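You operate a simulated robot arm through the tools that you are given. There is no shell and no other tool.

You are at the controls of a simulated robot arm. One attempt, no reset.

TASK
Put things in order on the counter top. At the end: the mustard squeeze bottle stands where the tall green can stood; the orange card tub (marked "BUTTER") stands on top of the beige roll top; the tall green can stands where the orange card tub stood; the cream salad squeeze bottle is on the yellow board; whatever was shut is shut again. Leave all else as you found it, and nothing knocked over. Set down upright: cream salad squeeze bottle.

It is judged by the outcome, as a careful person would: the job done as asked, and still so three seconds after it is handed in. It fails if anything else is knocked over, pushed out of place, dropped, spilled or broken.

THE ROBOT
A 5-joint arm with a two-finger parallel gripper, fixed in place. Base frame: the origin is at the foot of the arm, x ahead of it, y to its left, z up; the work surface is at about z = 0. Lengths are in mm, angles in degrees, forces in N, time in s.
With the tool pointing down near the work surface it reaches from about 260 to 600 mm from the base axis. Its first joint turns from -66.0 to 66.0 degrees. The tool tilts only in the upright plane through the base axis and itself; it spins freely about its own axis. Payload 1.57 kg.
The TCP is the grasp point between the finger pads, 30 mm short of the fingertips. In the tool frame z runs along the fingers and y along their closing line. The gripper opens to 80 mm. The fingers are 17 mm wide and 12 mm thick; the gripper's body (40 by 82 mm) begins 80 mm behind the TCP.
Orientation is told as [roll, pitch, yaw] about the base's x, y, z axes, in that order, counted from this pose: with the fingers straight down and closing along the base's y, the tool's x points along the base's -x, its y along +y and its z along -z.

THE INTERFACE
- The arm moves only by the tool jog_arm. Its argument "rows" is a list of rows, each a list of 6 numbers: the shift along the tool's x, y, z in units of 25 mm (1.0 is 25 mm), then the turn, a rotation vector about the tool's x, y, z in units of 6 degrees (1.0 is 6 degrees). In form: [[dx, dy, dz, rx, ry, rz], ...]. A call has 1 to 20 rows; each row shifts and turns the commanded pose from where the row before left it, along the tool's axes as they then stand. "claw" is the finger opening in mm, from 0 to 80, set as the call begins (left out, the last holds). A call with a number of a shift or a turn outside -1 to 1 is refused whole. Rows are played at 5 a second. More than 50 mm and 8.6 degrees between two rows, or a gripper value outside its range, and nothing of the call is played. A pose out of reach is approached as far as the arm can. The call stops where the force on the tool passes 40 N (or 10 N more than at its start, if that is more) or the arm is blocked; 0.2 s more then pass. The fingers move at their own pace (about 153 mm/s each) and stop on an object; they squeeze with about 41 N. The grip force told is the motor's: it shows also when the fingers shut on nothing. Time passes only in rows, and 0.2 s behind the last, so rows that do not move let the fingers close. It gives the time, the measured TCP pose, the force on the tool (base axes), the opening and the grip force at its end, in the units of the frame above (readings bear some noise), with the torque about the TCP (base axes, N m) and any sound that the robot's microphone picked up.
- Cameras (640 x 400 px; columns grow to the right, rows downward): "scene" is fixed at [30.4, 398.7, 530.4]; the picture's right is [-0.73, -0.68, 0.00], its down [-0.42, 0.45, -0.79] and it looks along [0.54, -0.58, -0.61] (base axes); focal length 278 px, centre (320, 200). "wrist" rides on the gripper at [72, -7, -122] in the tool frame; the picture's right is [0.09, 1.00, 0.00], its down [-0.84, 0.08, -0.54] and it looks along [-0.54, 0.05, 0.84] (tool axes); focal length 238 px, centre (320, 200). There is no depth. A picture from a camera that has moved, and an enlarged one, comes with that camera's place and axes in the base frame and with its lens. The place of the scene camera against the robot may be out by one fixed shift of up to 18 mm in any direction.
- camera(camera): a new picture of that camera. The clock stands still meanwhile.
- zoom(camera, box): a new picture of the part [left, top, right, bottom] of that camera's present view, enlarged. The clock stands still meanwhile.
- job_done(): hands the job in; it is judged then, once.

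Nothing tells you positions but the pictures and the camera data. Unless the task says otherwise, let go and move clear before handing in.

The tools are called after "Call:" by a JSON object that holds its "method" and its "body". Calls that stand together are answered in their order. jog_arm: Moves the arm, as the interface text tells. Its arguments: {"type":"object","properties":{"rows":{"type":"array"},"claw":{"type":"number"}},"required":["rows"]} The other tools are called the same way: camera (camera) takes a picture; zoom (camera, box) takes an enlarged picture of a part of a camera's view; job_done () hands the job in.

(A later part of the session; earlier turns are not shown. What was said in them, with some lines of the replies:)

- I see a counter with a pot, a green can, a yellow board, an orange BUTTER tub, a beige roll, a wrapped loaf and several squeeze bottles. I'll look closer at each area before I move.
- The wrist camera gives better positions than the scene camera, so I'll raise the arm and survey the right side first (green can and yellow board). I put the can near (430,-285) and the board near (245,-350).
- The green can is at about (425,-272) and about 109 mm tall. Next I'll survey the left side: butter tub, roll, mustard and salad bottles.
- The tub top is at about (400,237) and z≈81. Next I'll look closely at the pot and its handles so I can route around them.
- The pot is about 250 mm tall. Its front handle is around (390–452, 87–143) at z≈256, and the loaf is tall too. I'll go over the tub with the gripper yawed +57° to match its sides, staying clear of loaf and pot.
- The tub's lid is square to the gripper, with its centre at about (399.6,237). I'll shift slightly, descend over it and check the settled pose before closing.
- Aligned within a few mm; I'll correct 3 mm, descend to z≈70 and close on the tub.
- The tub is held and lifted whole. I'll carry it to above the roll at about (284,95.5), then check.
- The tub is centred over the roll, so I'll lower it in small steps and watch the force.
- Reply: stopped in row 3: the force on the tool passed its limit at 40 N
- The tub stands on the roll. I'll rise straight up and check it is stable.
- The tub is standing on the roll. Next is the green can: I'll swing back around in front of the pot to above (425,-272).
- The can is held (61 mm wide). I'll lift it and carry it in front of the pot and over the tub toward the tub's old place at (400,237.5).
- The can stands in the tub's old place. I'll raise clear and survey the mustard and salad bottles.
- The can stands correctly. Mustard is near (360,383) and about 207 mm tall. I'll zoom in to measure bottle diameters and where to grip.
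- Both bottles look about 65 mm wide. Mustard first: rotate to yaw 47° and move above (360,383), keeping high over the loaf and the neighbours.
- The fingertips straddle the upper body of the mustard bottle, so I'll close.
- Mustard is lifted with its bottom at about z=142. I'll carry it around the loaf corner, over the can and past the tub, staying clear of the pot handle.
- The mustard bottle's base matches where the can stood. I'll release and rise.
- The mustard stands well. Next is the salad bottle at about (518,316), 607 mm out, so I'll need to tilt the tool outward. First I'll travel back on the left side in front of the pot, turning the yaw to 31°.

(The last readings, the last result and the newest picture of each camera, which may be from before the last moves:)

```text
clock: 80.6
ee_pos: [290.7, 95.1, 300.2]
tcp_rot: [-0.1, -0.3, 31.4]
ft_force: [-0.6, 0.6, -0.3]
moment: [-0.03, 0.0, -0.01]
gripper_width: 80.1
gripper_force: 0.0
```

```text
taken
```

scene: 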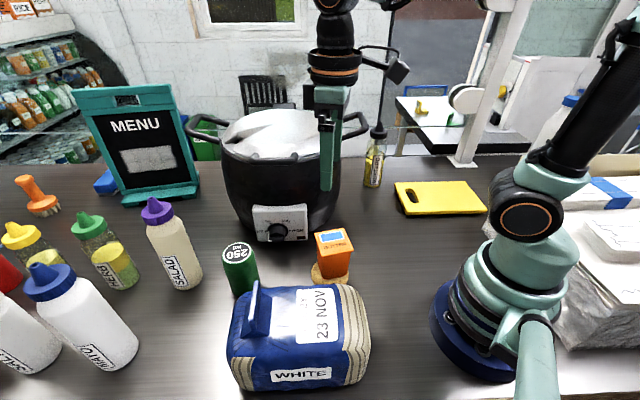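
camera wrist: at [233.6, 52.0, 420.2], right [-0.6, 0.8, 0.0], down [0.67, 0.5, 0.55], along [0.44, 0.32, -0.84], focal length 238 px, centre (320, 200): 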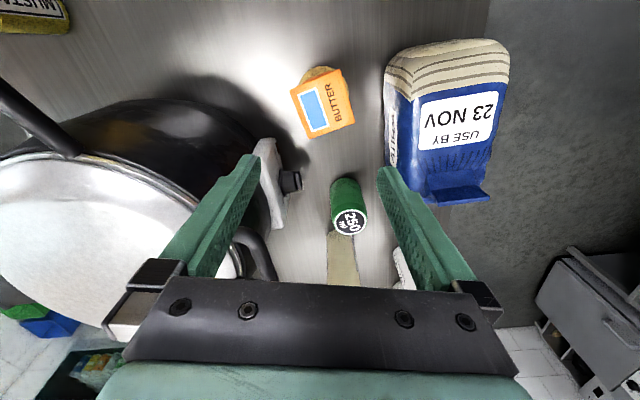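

Call:
{"method": "jog_arm", "body": {"rows": [[-0.986, 0.403, 0, 0, 0, 0], [-0.986, 0.403, 0, 0, 0, 0], [-0.986, 0.403, 0, 0, 0, 0], [-0.986, 0.403, 0, 0, 0, 0], [-0.986, 0.403, 0, 0, 0, 0], [-0.986, 0.403, 0, 0, 0, 0], [-0.986, 0.403, 0, 0, 0, 0], [0, 0, 0, 0, 0, 0], [0, 0, 0, 0, 0, 0]]}}

Call:
{"method": "camera", "body": {"camera": "wrist"}}

Call:
{"method": "zoom", "body": {"camera": "wrist", "box": [250, 100, 410, 290]}}

```text
clock: 82.6
ee_pos: [402.3, 244.4, 297.7]
tcp_rot: [0.0, -0.3, 31.4]
ft_force: [0.1, -0.3, -0.2]
moment: [-0.02, -0.01, 0.0]
gripper_width: 79.9
gripper_force: 0.0
```

```text
taken
camera wrist: at [344.1, 201.5, 420.5], right [-0.6, 0.8, 0.0], down [0.67, 0.5, 0.55], along [0.44, 0.33, -0.84], focal length 238 px, centre (320, 200)
```

wrist: 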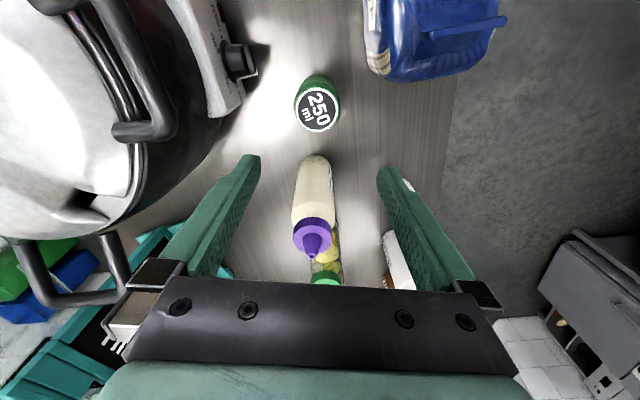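

```text
2.11 times, centred on (330, 195) of wrist
camera zoom: at [344.1, 201.5, 420.5], right [-0.6, 0.8, 0.0], down [0.67, 0.5, 0.55], along [0.44, 0.33, -0.84], focal length 502 px, centre (299, 210)
```

zoom: 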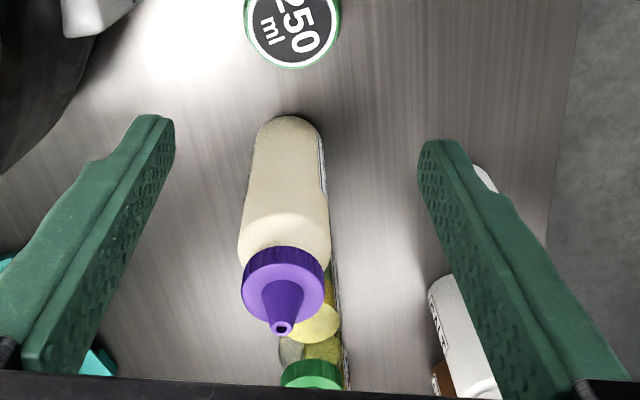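

The salad bottle is at r≈599, angle 31.5°, about 228 mm tall. I'll tilt the tool 24° outward and move above it with the fingertips over its top.

Call:
{"method": "jog_arm", "body": {"rows": [[0, 0, 0, 0, -0.8, 0], [0, 0, 0, 0, -0.8, 0], [0, 0, 0, 0, -0.8, 0], [0, 0, 0, 0, -0.8, 0], [0, 0, 0, 0, -0.8, 0], [0, 0, 0, 0, 0, 0], [0, 0, 0, 0, 0, 0]]}}

Call:
{"method": "camera", "body": {"camera": "wrist"}}

Call:
{"method": "camera", "body": {"camera": "scene"}}

```text
clock: 84.2
ee_pos: [402.8, 244.5, 301.1]
tcp_rot: [-0.2, -24.3, 31.6]
ft_force: [0.1, 0.3, 0.7]
moment: [0.01, -0.02, -0.01]
gripper_width: 80.1
gripper_force: 0.1
```

```text
taken
camera wrist: at [307.3, 178.8, 380.8], right [-0.59, 0.81, -0.04], down [0.42, 0.35, 0.84], along [0.69, 0.48, -0.54], focal length 238 px, centre (320, 200)
```

wrist: 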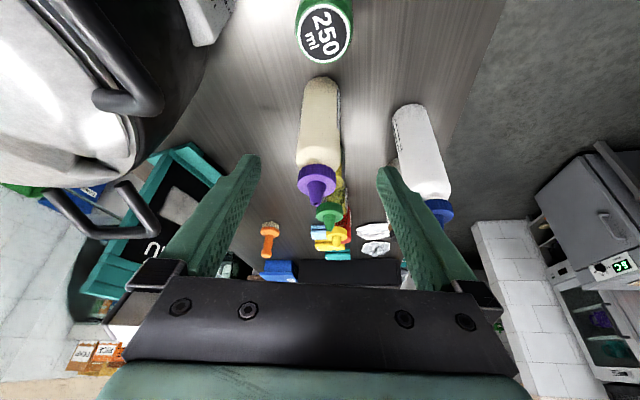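

```text
taken
```

scene: 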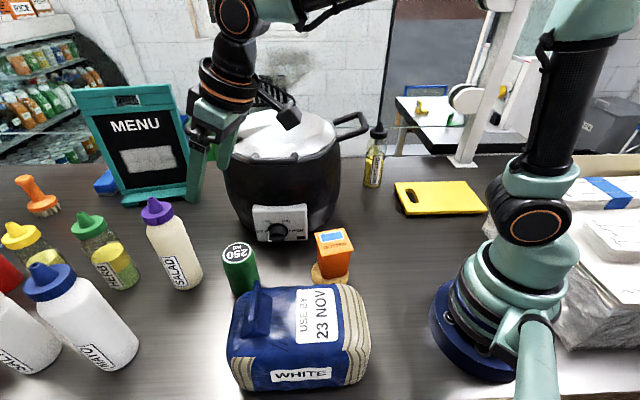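

Call:
{"method": "jog_arm", "body": {"rows": [[-0.936, 0.012, 0.416, 0, 0, 0], [-0.936, 0.012, 0.416, 0, 0, 0], [-0.936, 0.012, 0.416, 0, 0, 0], [-0.936, 0.012, 0.416, 0, 0, 0], [-0.936, 0.012, 0.416, 0, 0, 0], [0, 0, 0, 0, 0, 0], [0, 0, 0, 0, 0, 0]]}}

Call:
{"method": "camera", "body": {"camera": "wrist"}}

Call:
{"method": "zoom", "body": {"camera": "wrist", "box": [250, 80, 410, 200]}}

Call:
{"method": "camera", "body": {"camera": "scene"}}

```text
clock: 85.8
ee_pos: [509.6, 314.0, 301.0]
tcp_rot: [0.0, -24.3, 31.4]
ft_force: [0.2, 0.0, 0.0]
moment: [0.01, 0.0, 0.0]
gripper_width: 79.8
gripper_force: 0.0
```

```text
taken
camera wrist: at [415.2, 247.8, 382.1], right [-0.59, 0.81, -0.04], down [0.42, 0.35, 0.84], along [0.69, 0.48, -0.54], focal length 238 px, centre (320, 200)
```

wrist: 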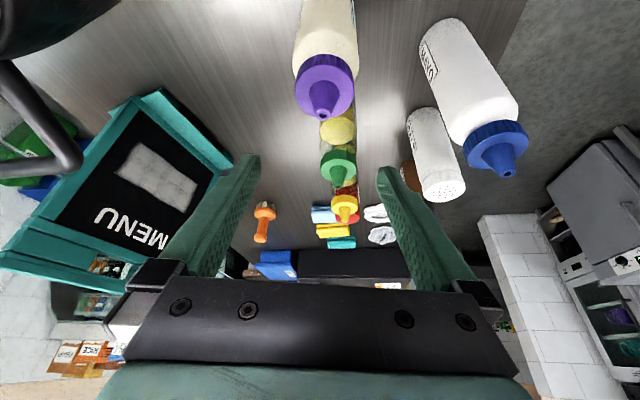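

```text
3.33 times, centred on (330, 140) of wrist
camera zoom: at [415.2, 247.8, 382.1], right [-0.59, 0.81, -0.04], down [0.42, 0.35, 0.84], along [0.69, 0.48, -0.54], focal length 794 px, centre (287, 400)
```

zoom: 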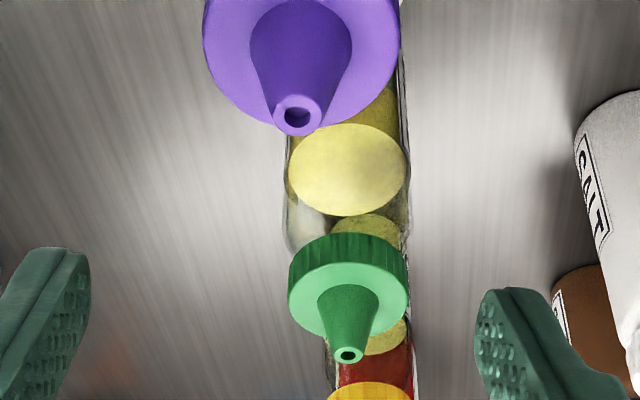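

```text
taken
```

scene: 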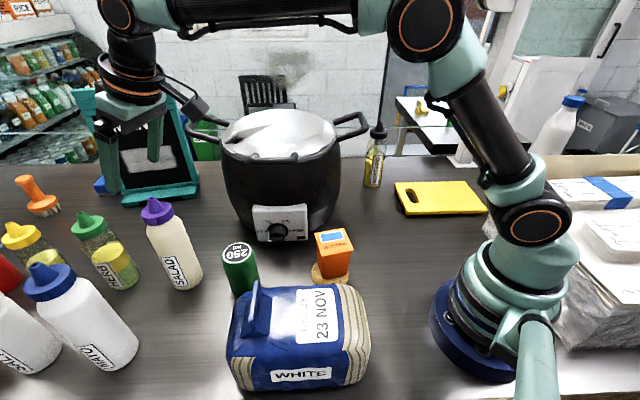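

Aligned with the salad nozzle. I'll descend vertically part way with the tilt kept and check.

Call:
{"method": "jog_arm", "body": {"rows": [[0.367, 0, 0.813, 0, 0, 0], [0.367, 0, 0.813, 0, 0, 0], [0.367, 0, 0.813, 0, 0, 0], [0, 0, 0, 0, 0, 0], [0, 0, 0, 0, 0, 0]]}}

Call:
{"method": "camera", "body": {"camera": "wrist"}}

Call:
{"method": "zoom", "body": {"camera": "scene", "box": [80, 120, 260, 320]}}

```text
clock: 87.0
ee_pos: [509.2, 313.1, 233.2]
tcp_rot: [-0.1, -24.3, 31.5]
ft_force: [-0.2, 0.6, 0.1]
moment: [0.0, -0.03, 0.01]
gripper_width: 80.0
gripper_force: 0.0
```

```text
taken
camera wrist: at [414.2, 246.8, 314.5], right [-0.59, 0.81, -0.04], down [0.42, 0.35, 0.84], along [0.69, 0.48, -0.54], focal length 238 px, centre (320, 200)
```

wrist: 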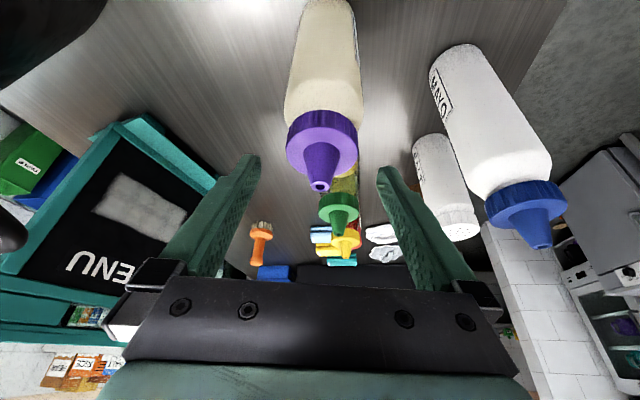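

```text
2.00 times, centred on (170, 220) of scene
camera zoom: at [30.4, 398.7, 530.4], right [-0.73, -0.68, 0.0], down [-0.42, 0.45, -0.79], along [0.54, -0.58, -0.61], focal length 556 px, centre (620, 160)
```

zoom: 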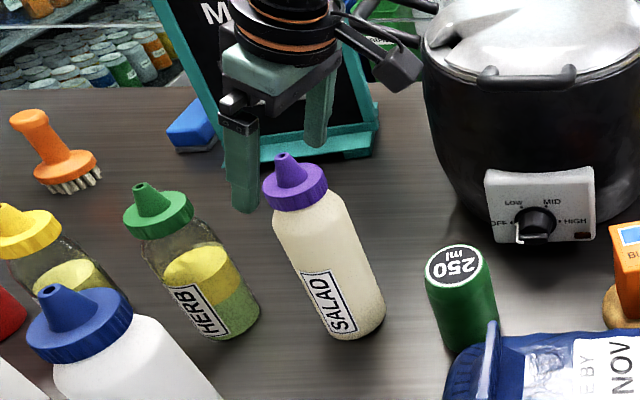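

Call:
{"method": "jog_arm", "body": {"rows": [[0.362, 0, 0.8, 0, 0, 0], [0.362, 0, 0.8, 0, 0, 0], [0.362, 0, 0.8, 0, 0, 0], [0, 0, 0, 0, 0, 0], [0, 0, 0, 0, 0, 0]]}}

Call:
{"method": "camera", "body": {"camera": "wrist"}}

Call:
{"method": "zoom", "body": {"camera": "scene", "box": [80, 120, 260, 320]}}

```text
clock: 88.2
ee_pos: [511.4, 311.8, 168.0]
tcp_rot: [0.0, -24.3, 31.5]
ft_force: [-0.2, 0.4, -0.9]
moment: [-0.02, 0.04, 0.02]
gripper_width: 80.1
gripper_force: 0.0
```

```text
taken
camera wrist: at [416.1, 246.9, 249.5], right [-0.59, 0.81, -0.04], down [0.42, 0.35, 0.84], along [0.69, 0.48, -0.54], focal length 238 px, centre (320, 200)
```

wrist: 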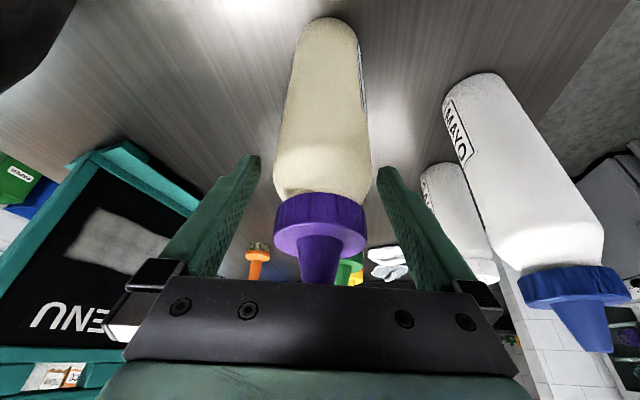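

```text
2.00 times, centred on (170, 220) of scene
camera zoom: at [30.4, 398.7, 530.4], right [-0.73, -0.68, 0.0], down [-0.42, 0.45, -0.79], along [0.54, -0.58, -0.61], focal length 556 px, centre (620, 160)
```

zoom: 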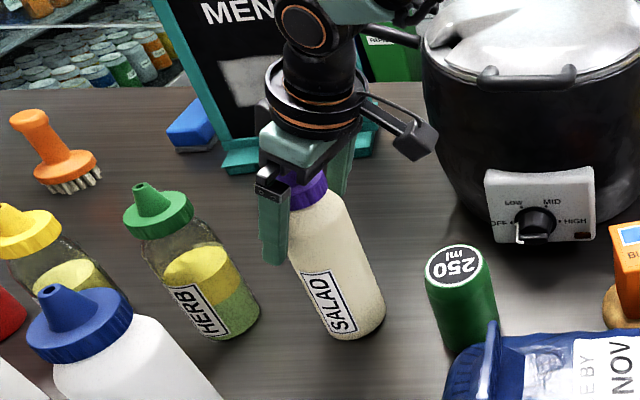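

Call:
{"method": "jog_arm", "body": {"rows": [[0.17, 0, 0.37, 0, 0, 0], [0.17, 0, 0.37, 0, 0, 0], [0, 0, 0, 0, 0, 0], [0, 0, 0, 0, 0, 0]]}}

Call:
{"method": "camera", "body": {"camera": "wrist"}}

Call:
{"method": "zoom", "body": {"camera": "scene", "box": [100, 150, 230, 310]}}

```text
clock: 89.2
ee_pos: [510.2, 311.0, 147.4]
tcp_rot: [0.0, -24.3, 31.5]
ft_force: [-0.3, 0.1, 0.2]
moment: [-0.02, 0.03, 0.02]
gripper_width: 79.8
gripper_force: 0.0
```

```text
taken
camera wrist: at [415.5, 246.8, 229.4], right [-0.59, 0.81, -0.04], down [0.42, 0.35, 0.84], along [0.69, 0.48, -0.54], focal length 238 px, centre (320, 200)
```

wrist: 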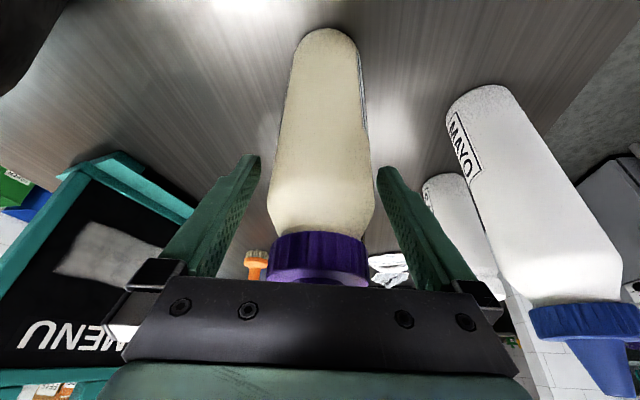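

```text
2.50 times, centred on (165, 230) of scene
camera zoom: at [30.4, 398.7, 530.4], right [-0.73, -0.68, 0.0], down [-0.42, 0.45, -0.79], along [0.54, -0.58, -0.61], focal length 695 px, centre (708, 125)
```

zoom: 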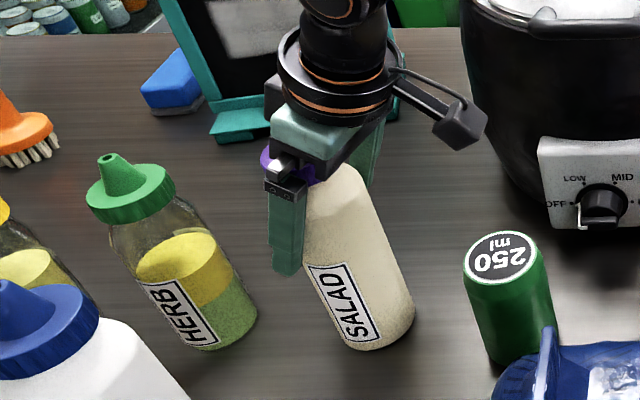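

Call:
{"method": "jog_arm", "body": {"rows": [[0, 0, 0, 0, 0, 0], [0, 0, 0, 0, 0, 0], [0, 0, 0, 0, 0, 0]], "claw": 45}}

Call:
{"method": "camera", "body": {"camera": "wrist"}}

Call:
{"method": "zoom", "body": {"camera": "scene", "box": [100, 150, 230, 310]}}

```text
clock: 90.0
ee_pos: [510.9, 311.4, 148.5]
tcp_rot: [-0.1, -24.4, 31.4]
ft_force: [-0.8, 0.8, 0.5]
moment: [0.05, 0.0, -0.01]
gripper_width: 61.4
gripper_force: 41.1
```

```text
taken
camera wrist: at [415.5, 246.8, 229.6], right [-0.59, 0.81, -0.04], down [0.42, 0.35, 0.84], along [0.69, 0.48, -0.54], focal length 238 px, centre (320, 200)
```

wrist: 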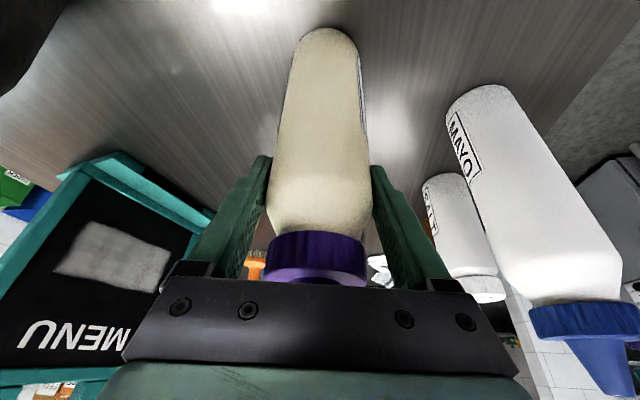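

```text
2.50 times, centred on (165, 230) of scene
camera zoom: at [30.4, 398.7, 530.4], right [-0.73, -0.68, 0.0], down [-0.42, 0.45, -0.79], along [0.54, -0.58, -0.61], focal length 695 px, centre (708, 125)
```

zoom: 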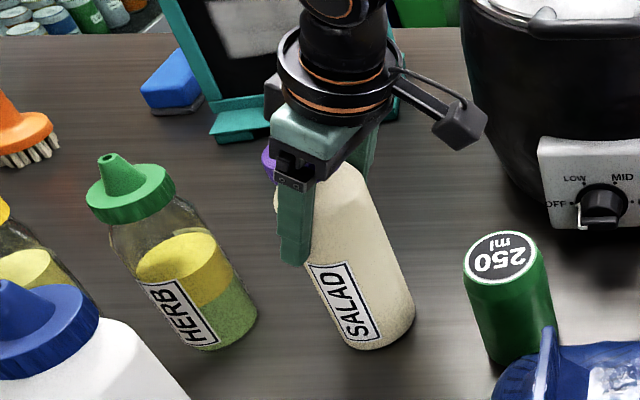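

Call:
{"method": "jog_arm", "body": {"rows": [[-0.12, 0, -0.27, 0, 0, 0], [-0.2, 0, -0.45, 0, 0, 0], [-0.33, 0, -0.73, 0, 0, 0], [0, 0, 0, 0, 0, 0]]}}

Call:
{"method": "zoom", "body": {"camera": "scene", "box": [100, 130, 230, 310]}}

Call:
{"method": "camera", "body": {"camera": "wrist"}}

```text
clock: 91.0
ee_pos: [509.0, 311.5, 189.0]
tcp_rot: [0.0, -24.3, 31.5]
ft_force: [0.2, 0.2, -2.7]
moment: [-0.01, -0.02, -0.01]
gripper_width: 61.5
gripper_force: 41.4
```

```text
2.22 times, centred on (165, 220) of scene
camera zoom: at [30.4, 398.8, 530.4], right [-0.73, -0.68, 0.0], down [-0.42, 0.45, -0.79], along [0.54, -0.58, -0.61], focal length 618 px, centre (664, 156)
```

zoom: 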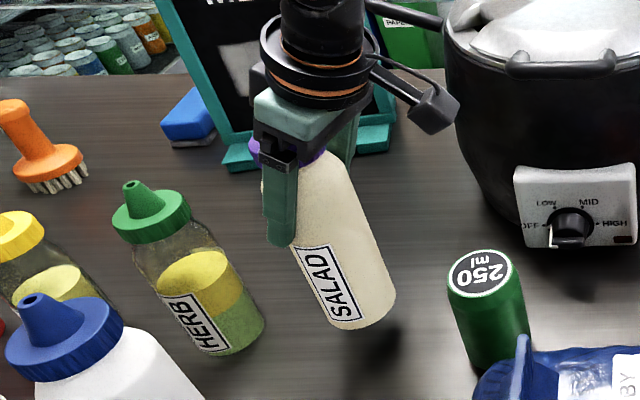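

```text
taken
camera wrist: at [414.7, 246.1, 269.6], right [-0.59, 0.81, -0.04], down [0.42, 0.35, 0.84], along [0.69, 0.48, -0.54], focal length 238 px, centre (320, 200)
```

wrist: 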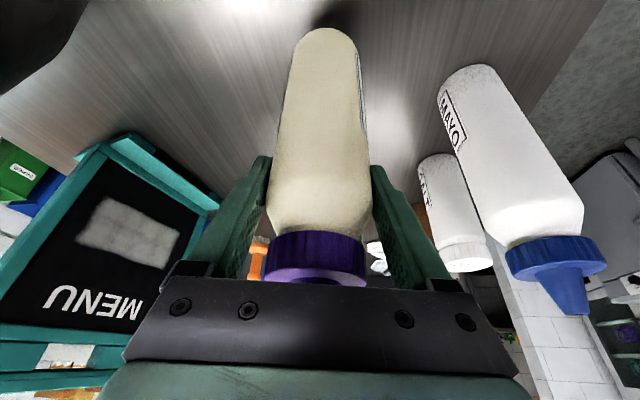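

The salad bottle is held and hanging straight. I'll lift it and bring it radially inward over the can with the tilt kept, so it stays upright.

Call:
{"method": "jog_arm", "body": {"rows": [[-0.362, 0, -0.8, 0, 0, 0], [-0.362, 0, -0.8, 0, 0, 0], [-0.362, 0, -0.8, 0, 0, 0], [-0.362, 0, -0.8, 0, 0, 0], [-0.362, 0, -0.8, 0, 0, 0], [0.808, 0, -0.365, 0, 0, 0], [0.808, 0, -0.365, 0, 0, 0], [0.808, 0, -0.365, 0, 0, 0], [0.808, 0, -0.365, 0, 0, 0], [0.808, 0, -0.365, 0, 0, 0], [0.808, 0, -0.365, 0, 0, 0], [-0.25, 0, -0.55, 0, 0, 0], [0, 0, 0, 0, 0, 0], [0, 0, 0, 0, 0, 0]]}}

Call:
{"method": "camera", "body": {"camera": "scene"}}

Call:
{"method": "camera", "body": {"camera": "wrist"}}

```text
clock: 94.0
ee_pos: [396.9, 240.9, 311.7]
tcp_rot: [0.0, -24.3, 31.5]
ft_force: [-0.2, 0.0, -2.6]
moment: [-0.01, -0.01, 0.05]
gripper_width: 61.4
gripper_force: 41.5
```

```text
taken
```

scene: 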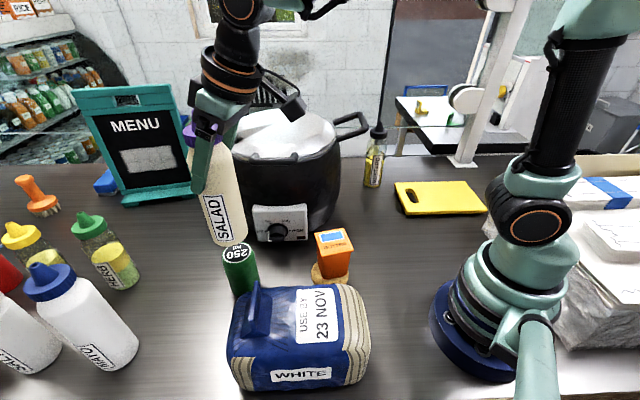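

```text
taken
camera wrist: at [301.0, 176.4, 392.8], right [-0.59, 0.81, -0.04], down [0.42, 0.35, 0.84], along [0.69, 0.48, -0.54], focal length 238 px, centre (320, 200)
```

wrist: 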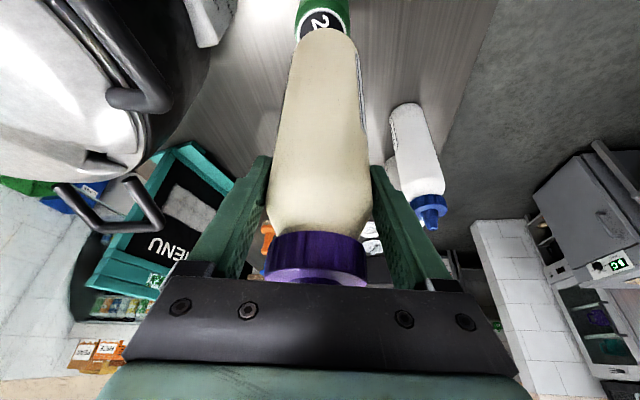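

Call:
{"method": "jog_arm", "body": {"rows": [[0.765, -0.349, -0.345, 0.0775, 0, 0.172], [0.759, -0.366, -0.343, 0.085, 0, 0.188], [0.751, -0.384, -0.339, 0.093, 0, 0.207], [0.743, -0.403, -0.335, 0.104, 0, 0.229], [0.733, -0.424, -0.331, 0.115, 0, 0.255], [0.721, -0.448, -0.326, 0.128, 0, 0.284], [0.708, -0.473, -0.319, 0.143, 0, 0.317], [0.691, -0.501, -0.312, 0.161, 0, 0.357], [0, 0, 0, 0, 0, 0], [0, 0, 0, 0, 0, 0]]}}

Call:
{"method": "camera", "body": {"camera": "scene"}}

Call:
{"method": "camera", "body": {"camera": "wrist"}}

```text
clock: 96.2
ee_pos: [289.1, 96.1, 312.9]
tcp_rot: [0.1, -24.3, 18.2]
ft_force: [-0.6, 0.4, -2.1]
moment: [0.01, 0.02, -0.01]
gripper_width: 61.5
gripper_force: 40.7
```

```text
taken
```

scene: 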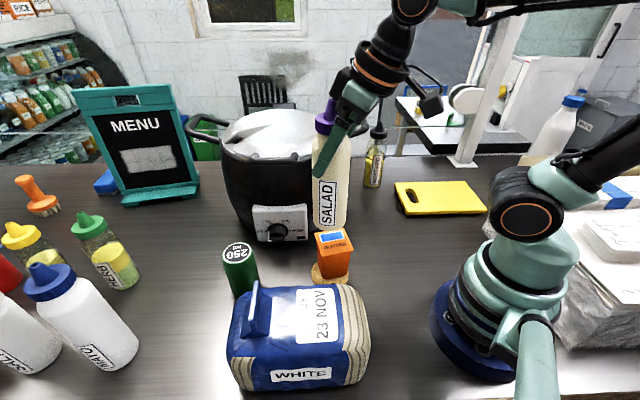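

```text
taken
camera wrist: at [181.9, 53.2, 393.8], right [-0.39, 0.92, -0.04], down [0.49, 0.24, 0.84], along [0.78, 0.31, -0.54], focal length 238 px, centre (320, 200)
```

wrist: 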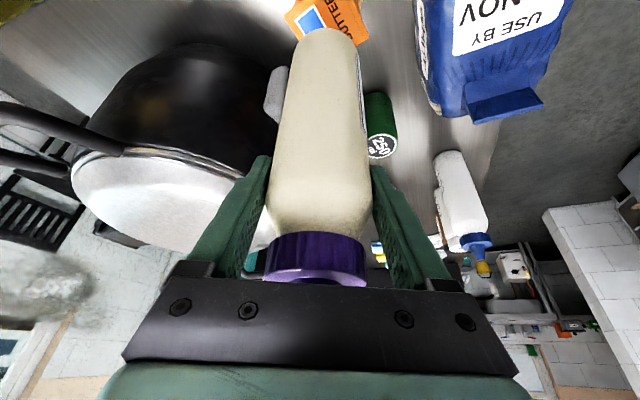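

The bottle stays upright as planned. Now I'll swing around the base at r≈305 to the board side (about −55°).

Call:
{"method": "jog_arm", "body": {"rows": [[0.0315, -0.917, -0.0142, 0.2956, 0, 0.6547], [0.0315, -0.917, -0.0142, 0.2956, 0, 0.6547], [0.0315, -0.917, -0.0142, 0.2956, 0, 0.6547], [0.0315, -0.917, -0.0142, 0.2956, 0, 0.6547], [0.0315, -0.917, -0.0142, 0.2956, 0, 0.6547], [0.0315, -0.917, -0.0142, 0.2956, 0, 0.6547], [0.0315, -0.917, -0.0142, 0.2956, 0, 0.6547], [0.0315, -0.917, -0.0142, 0.2956, 0, 0.6547], [0.0315, -0.917, -0.0142, 0.2956, 0, 0.6547], [0.0315, -0.917, -0.0142, 0.2956, 0, 0.6547], [0.0315, -0.917, -0.0142, 0.2956, 0, 0.6547], [0.0315, -0.917, -0.0142, 0.2956, 0, 0.6547], [0.0315, -0.917, -0.0142, 0.2956, 0, 0.6547], [0.0315, -0.917, -0.0142, 0.2956, 0, 0.6547], [0.0315, -0.917, -0.0142, 0.2956, 0, 0.6547], [0.0315, -0.917, -0.0142, 0.2956, 0, 0.6547], [0.0315, -0.917, -0.0142, 0.2956, 0, 0.6547], [0, 0, 0, 0, 0, 0], [0, 0, 0, 0, 0, 0]]}}

Call:
{"method": "camera", "body": {"camera": "scene"}}

Call:
{"method": "camera", "body": {"camera": "wrist"}}

```text
clock: 100.2
ee_pos: [175.7, -249.5, 312.6]
tcp_rot: [0.1, -24.3, -55.1]
ft_force: [0.1, -0.3, -2.7]
moment: [0.03, 0.01, -0.02]
gripper_width: 61.2
gripper_force: 41.0
```

```text
taken
```

scene: 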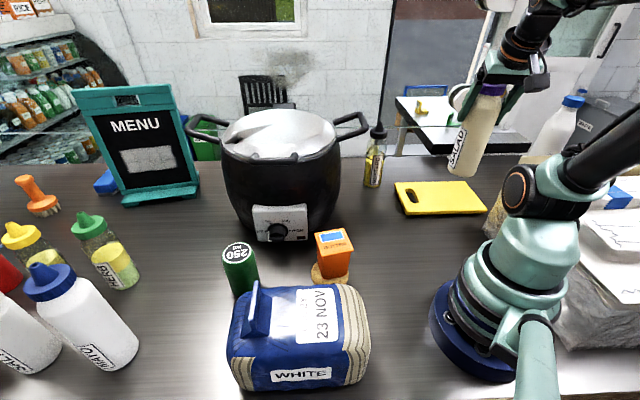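

```text
taken
camera wrist: at [103.8, -158.4, 393.9], right [0.77, 0.64, -0.04], down [0.37, -0.4, 0.84], along [0.52, -0.66, -0.54], focal length 238 px, centre (320, 200)
```

wrist: 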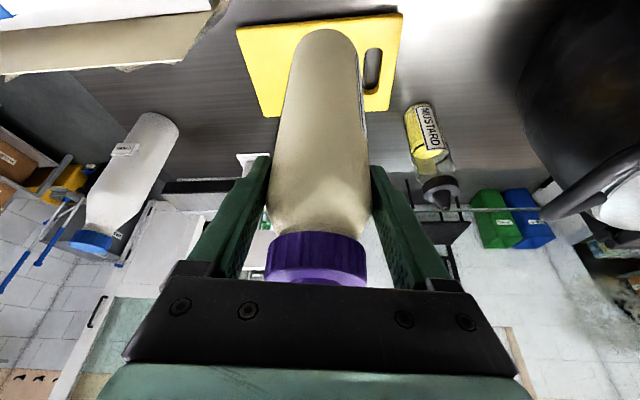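

Board centre measures about 96 mm outward of the present TCP. I'll extend to r≈401 and then lower most of the way.

Call:
{"method": "jog_arm", "body": {"rows": [[-0.875, 0, 0.395, 0, 0, 0], [-0.875, 0, 0.395, 0, 0, 0], [-0.875, 0, 0.395, 0, 0, 0], [-0.875, 0, 0.395, 0, 0, 0], [0, 0, 0, 0, 0, 0], [0.362, 0, 0.8, 0, 0, 0], [0.362, 0, 0.8, 0, 0, 0], [0.362, 0, 0.8, 0, 0, 0], [0.362, 0, 0.8, 0, 0, 0], [0.362, 0, 0.8, 0, 0, 0], [0, 0, 0, 0, 0, 0], [0, 0, 0, 0, 0, 0]]}}

Call:
{"method": "camera", "body": {"camera": "scene"}}

Call:
{"method": "camera", "body": {"camera": "wrist"}}

Call:
{"method": "zoom", "body": {"camera": "scene", "box": [370, 90, 520, 230]}}

```text
clock: 102.8
ee_pos: [229.9, -328.8, 204.8]
tcp_rot: [0.1, -24.2, -55.1]
ft_force: [0.1, -0.7, -3.7]
moment: [0.0, 0.04, -0.02]
gripper_width: 61.4
gripper_force: 41.0
```

```text
taken
```

scene: 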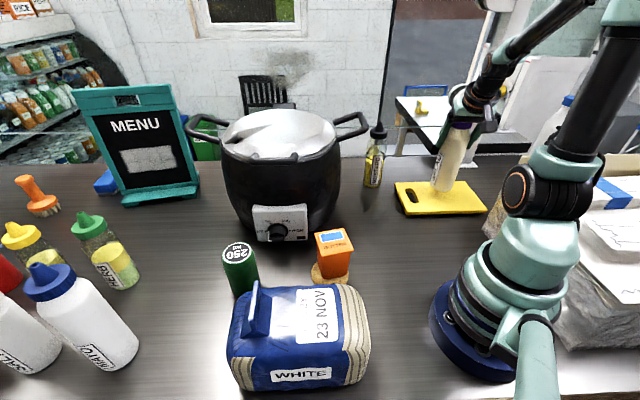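

```text
taken
camera wrist: at [157.9, -235.8, 284.3], right [0.77, 0.64, -0.04], down [0.37, -0.4, 0.84], along [0.52, -0.66, -0.54], focal length 238 px, centre (320, 200)
```

wrist: 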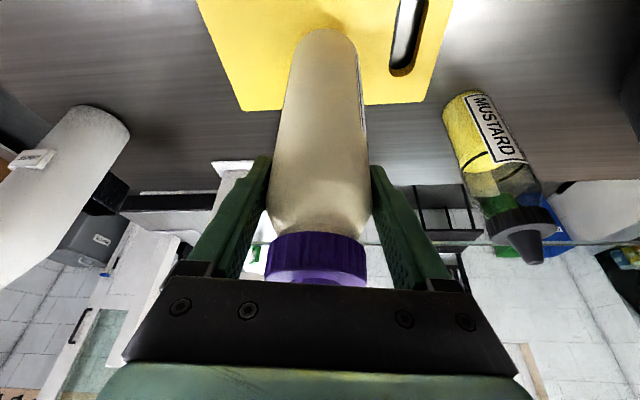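

```text
2.86 times, centred on (445, 160) of scene
camera zoom: at [30.4, 398.7, 530.4], right [-0.73, -0.68, 0.0], down [-0.42, 0.45, -0.79], along [0.54, -0.58, -0.61], focal length 794 px, centre (-37, 314)
```

zoom: 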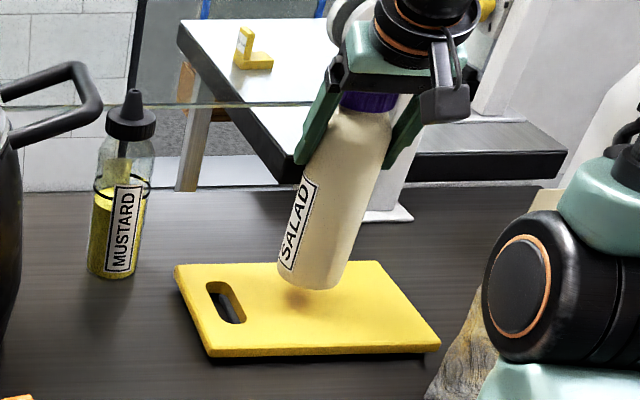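

The bottle hangs upright over the board. I'll shift 8 mm away from the handle hole and keep lowering.

Call:
{"method": "jog_arm", "body": {"rows": [[0, -0.32, 0, 0.078, 0, 0.173], [0.165, 0, 0.365, 0, 0, 0], [0.165, 0, 0.365, 0, 0, 0], [0.165, 0, 0.365, 0, 0, 0], [0, 0, 0, 0, 0, 0], [0, 0, 0, 0, 0, 0]]}}

Call:
{"method": "zoom", "body": {"camera": "scene", "box": [370, 90, 520, 230]}}

```text
clock: 104.2
ee_pos: [223.1, -332.5, 173.5]
tcp_rot: [0.1, -24.3, -56.2]
ft_force: [-0.9, -0.5, -2.3]
moment: [0.02, 0.01, -0.02]
gripper_width: 61.3
gripper_force: 41.1
```

```text
2.86 times, centred on (445, 160) of scene
camera zoom: at [30.4, 398.7, 530.4], right [-0.73, -0.68, 0.0], down [-0.42, 0.45, -0.79], along [0.54, -0.58, -0.61], focal length 794 px, centre (-37, 314)
```

zoom: 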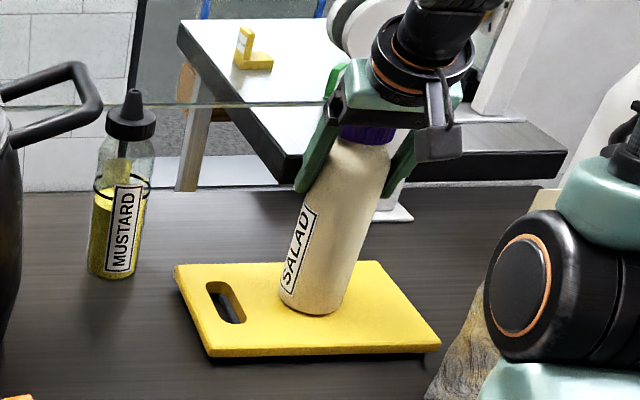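

Call:
{"method": "jog_arm", "body": {"rows": [[0.041, 0, 0.091, 0, 0, 0], [0.041, 0, 0.091, 0, 0, 0], [0, 0, 0, 0, 0, 0]]}}

Call:
{"method": "jog_arm", "body": {"rows": [[0.033, 0, 0.073, 0, 0, 0], [0, 0, 0, 0, 0, 0]]}}

```text
clock: 105.0
ee_pos: [225.7, -335.0, 171.8]
tcp_rot: [0.1, -24.9, -56.2]
ft_force: [-6.4, 2.2, 30.4]
moment: [-0.31, 0.42, -0.15]
gripper_width: 61.7
gripper_force: 41.1
```

```text
clock: 105.6
ee_pos: [225.3, -334.8, 168.8]
tcp_rot: [0.2, -24.8, -56.2]
ft_force: [-3.6, -2.9, 30.0]
moment: [-0.83, 0.33, -0.1]
gripper_width: 61.2
gripper_force: 41.0
```

Call:
{"method": "jog_arm", "body": {"rows": [[-0.025, 0, -0.055, 0, 0, 0], [0, 0, 0, 0, 0, 0]]}}

Call:
{"method": "camera", "body": {"camera": "wrist"}}

Call:
{"method": "zoom", "body": {"camera": "scene", "box": [370, 90, 520, 230]}}

```text
clock: 106.2
ee_pos: [224.4, -333.4, 168.7]
tcp_rot: [0.1, -24.5, -56.2]
ft_force: [2.9, -2.6, 13.1]
moment: [-0.4, -0.57, 0.06]
gripper_width: 61.3
gripper_force: 41.1
```

```text
taken
camera wrist: at [154.5, -240.4, 249.6], right [0.78, 0.62, -0.04], down [0.36, -0.4, 0.84], along [0.51, -0.67, -0.54], focal length 238 px, centre (320, 200)
```

wrist: 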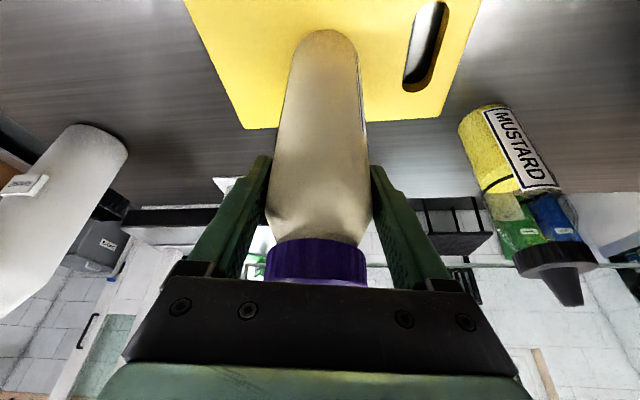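

```text
2.86 times, centred on (445, 160) of scene
camera zoom: at [30.4, 398.8, 530.4], right [-0.73, -0.68, 0.0], down [-0.42, 0.45, -0.79], along [0.54, -0.58, -0.61], focal length 794 px, centre (-37, 314)
```

zoom: 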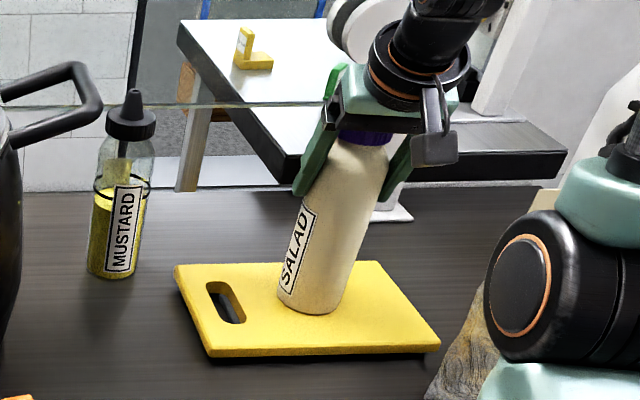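

Call:
{"method": "jog_arm", "body": {"rows": [[-0.0165, 0, -0.0365, 0, 0, 0], [0, 0, 0, 0, 0, 0]]}}

```text
clock: 106.8
ee_pos: [223.6, -332.2, 168.5]
tcp_rot: [0.1, -24.1, -56.2]
ft_force: [1.9, -2.6, 6.2]
moment: [-0.62, -0.22, 0.02]
gripper_width: 61.3
gripper_force: 40.9
```

Call:
{"method": "jog_arm", "body": {"rows": [[-0.008, 0, -0.018, 0, 0, 0], [0, 0, 0, 0, 0, 0]]}}

Call:
{"method": "zoom", "body": {"camera": "wrist", "box": [220, 0, 420, 300]}}

Call:
{"method": "zoom", "body": {"camera": "scene", "box": [400, 110, 500, 220]}}

```text
clock: 107.4
ee_pos: [224.5, -331.8, 169.6]
tcp_rot: [0.1, -24.1, -56.2]
ft_force: [-0.2, -1.1, 0.1]
moment: [-0.21, 0.04, -0.02]
gripper_width: 61.6
gripper_force: 41.2
```

```text
1.33 times, centred on (320, 150) of wrist
camera zoom: at [153.7, -239.3, 250.3], right [0.78, 0.62, -0.04], down [0.37, -0.41, 0.84], along [0.51, -0.67, -0.55], focal length 318 px, centre (320, 267)
```

zoom: 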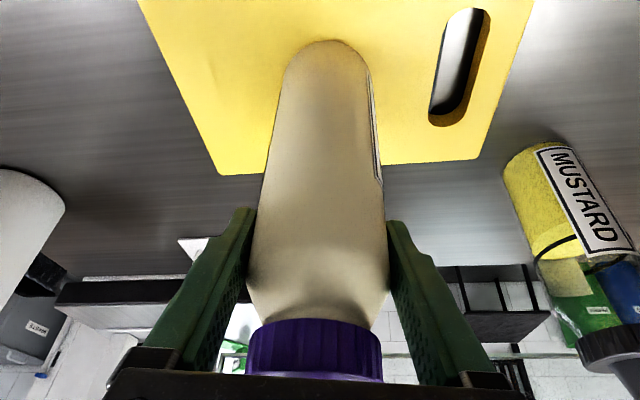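

```text
3.64 times, centred on (450, 165) of scene
camera zoom: at [30.4, 398.8, 530.4], right [-0.73, -0.68, 0.0], down [-0.42, 0.45, -0.79], along [0.54, -0.58, -0.61], focal length 1011 px, centre (-153, 327)
```

zoom: 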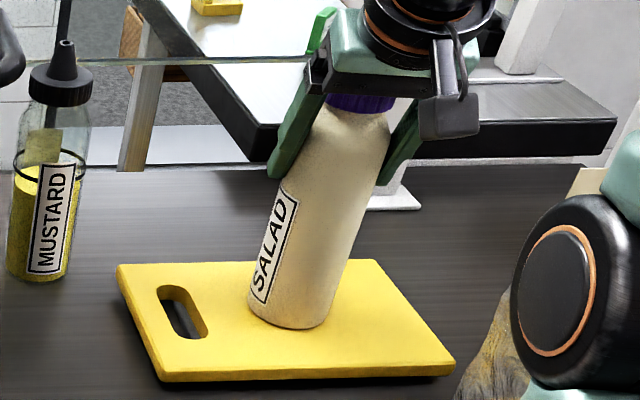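

Contact is light and the bottle is upright on the board. I'll release.

Call:
{"method": "jog_arm", "body": {"rows": [[0, 0, 0, 0, 0, 0], [0, 0, 0, 0, 0, 0], [0, 0, 0, 0, 0, 0]], "claw": 80}}

Call:
{"method": "camera", "body": {"camera": "wrist"}}

Call:
{"method": "zoom", "body": {"camera": "scene", "box": [400, 110, 500, 220]}}

```text
clock: 108.2
ee_pos: [224.4, -333.6, 170.8]
tcp_rot: [0.2, -24.3, -56.2]
ft_force: [0.0, -0.5, 0.2]
moment: [0.02, -0.01, -0.01]
gripper_width: 79.9
gripper_force: 0.1
```

```text
taken
camera wrist: at [154.1, -239.8, 250.7], right [0.78, 0.62, -0.04], down [0.36, -0.41, 0.84], along [0.51, -0.67, -0.54], focal length 238 px, centre (320, 200)
```

wrist: 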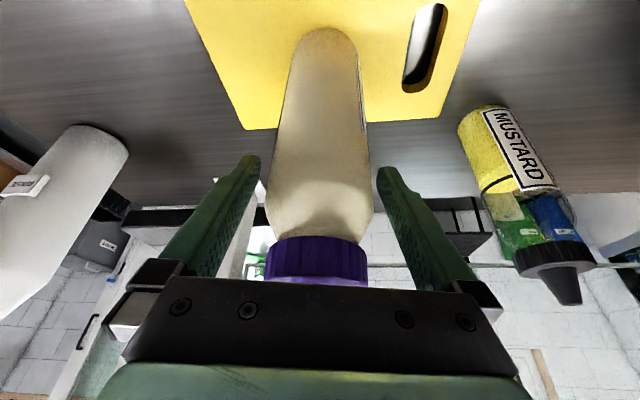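

```text
3.64 times, centred on (450, 165) of scene
camera zoom: at [30.4, 398.7, 530.4], right [-0.73, -0.68, 0.0], down [-0.42, 0.45, -0.79], along [0.54, -0.58, -0.61], focal length 1011 px, centre (-153, 327)
```

zoom: 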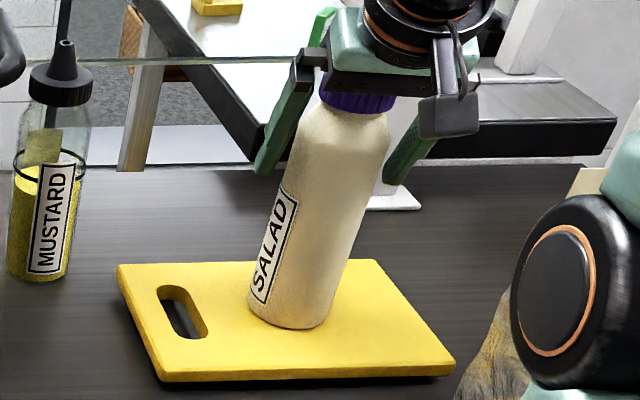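

Call:
{"method": "jog_arm", "body": {"rows": [[-0.15, 0, -0.33, 0, 0, 0], [-0.3, 0, -0.66, 0, 0, 0], [-0.36, 0, -0.8, 0, 0, 0], [-0.36, 0, -0.8, 0, 0, 0], [-0.36, 0, -0.8, 0, 0, 0], [-0.36, 0, -0.8, 0, 0, 0], [0, 0, 0, 0, 0, 0]]}}

Call:
{"method": "camera", "body": {"camera": "scene"}}

Call:
{"method": "camera", "body": {"camera": "wrist"}}

```text
clock: 109.8
ee_pos: [223.0, -332.4, 284.6]
tcp_rot: [0.1, -24.2, -56.3]
ft_force: [-0.1, 0.7, 0.5]
moment: [-0.03, 0.04, 0.01]
gripper_width: 80.2
gripper_force: 0.1
```

```text
taken
```

scene: 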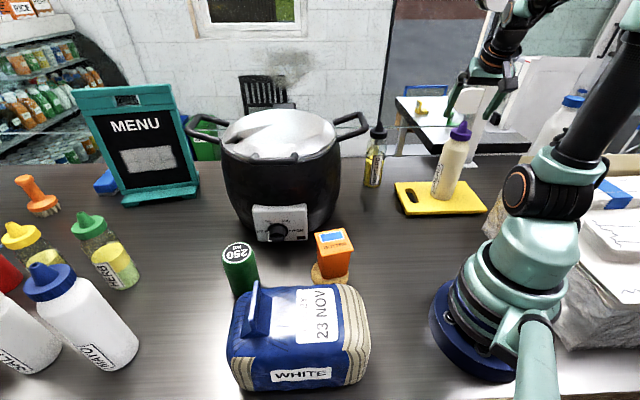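

```text
taken
camera wrist: at [153.4, -238.7, 365.8], right [0.78, 0.62, -0.04], down [0.36, -0.41, 0.84], along [0.51, -0.67, -0.54], focal length 238 px, centre (320, 200)
```

wrist: 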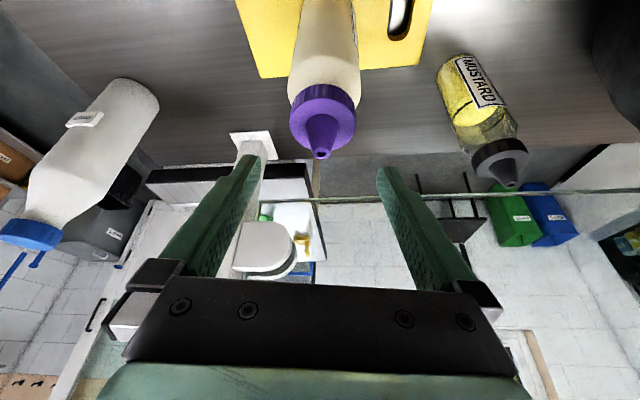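

Call:
{"method": "jog_arm", "body": {"rows": [[-0.36, 0, -0.8, 0, 0, 0], [-0.36, 0, -0.8, 0, 0, 0], [0.8, 0, -0.36, 0, 0, 0], [0.8, 0, -0.36, 0, 0, 0], [0.8, 0, -0.36, 0, 0, 0], [0.8, 0, -0.36, 0, 0, 0], [0, 0, 0, 0, 0, 0], [0, 0, 0, 0, 0, 0], [0, 0, 0, 0, 0, 0], [0, 0, 0, 0, 0, 0]]}}

Call:
{"method": "zoom", "body": {"camera": "scene", "box": [330, 120, 510, 250]}}

Call:
{"method": "zoom", "body": {"camera": "scene", "box": [200, 220, 400, 400]}}

Call:
{"method": "zoom", "body": {"camera": "scene", "box": [0, 160, 220, 400]}}

Call:
{"method": "camera", "body": {"camera": "scene"}}

```text
clock: 112.0
ee_pos: [174.6, -259.6, 327.8]
tcp_rot: [0.1, -24.3, -56.1]
ft_force: [-0.1, -0.4, -0.7]
moment: [0.02, 0.02, -0.04]
gripper_width: 80.3
gripper_force: 0.0
```

```text
3.08 times, centred on (420, 185) of scene
camera zoom: at [30.4, 398.7, 530.4], right [-0.73, -0.68, 0.0], down [-0.42, 0.45, -0.79], along [0.54, -0.58, -0.61], focal length 855 px, centre (12, 246)
```

zoom: 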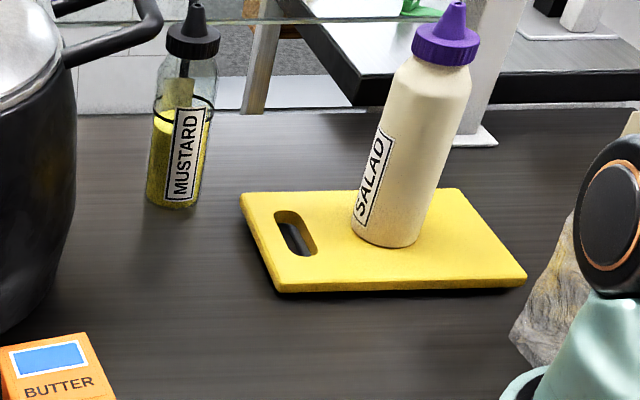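

```text
2.22 times, centred on (300, 310) of scene
camera zoom: at [30.4, 398.7, 530.4], right [-0.73, -0.68, 0.0], down [-0.42, 0.45, -0.79], along [0.54, -0.58, -0.61], focal length 618 px, centre (364, -44)
```

zoom: 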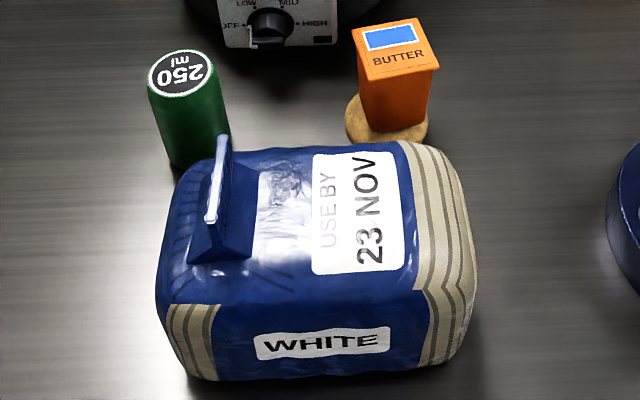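

```text
1.67 times, centred on (110, 280) of scene
camera zoom: at [30.4, 398.7, 530.4], right [-0.73, -0.68, 0.0], down [-0.42, 0.45, -0.79], along [0.54, -0.58, -0.61], focal length 463 px, centre (670, 67)
```

zoom: 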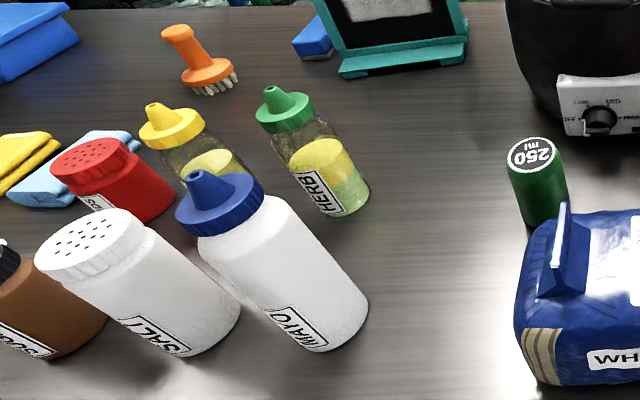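

```text
taken
```

scene: 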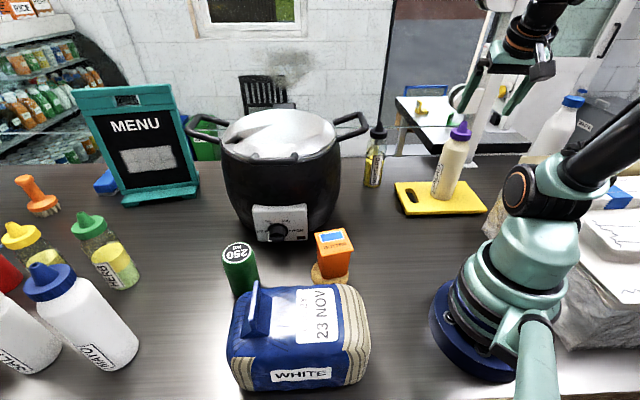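

Everything is in place: mustard where the can stood, the can where the tub stood, the tub on the roll and the salad bottle upright on the board. Nothing else has shifted, the gripper is open and clear, and nothing was opened, so I'm handing in.

Call:
{"method": "job_done", "body": {}}

```text
The job is handed in.
```

The counter is in order and the job is handed in. The last pictures before hand-in showed:

- **Mustard bottle:** it stands upright where the green can stood.
- **Butter tub:** it stands on top of the beige roll, roughly centred. On the way down it pressed on the roll with up to about 40 N. Neither looked marked, and the roll did not move.
- **Green can:** it stands upright where the butter tub stood.
- **Salad bottle:** it stands upright near the middle of the yellow board, clear of the handle hole. I set it down harder than I meant to, at about 30 N, and it slid a few millimetres up in the fingers. The board did not move.

I opened nothing, so the pot lid and everything else shut stayed shut. Everything else on the counter looked as it did at the start. The gripper is open and clear of everything.
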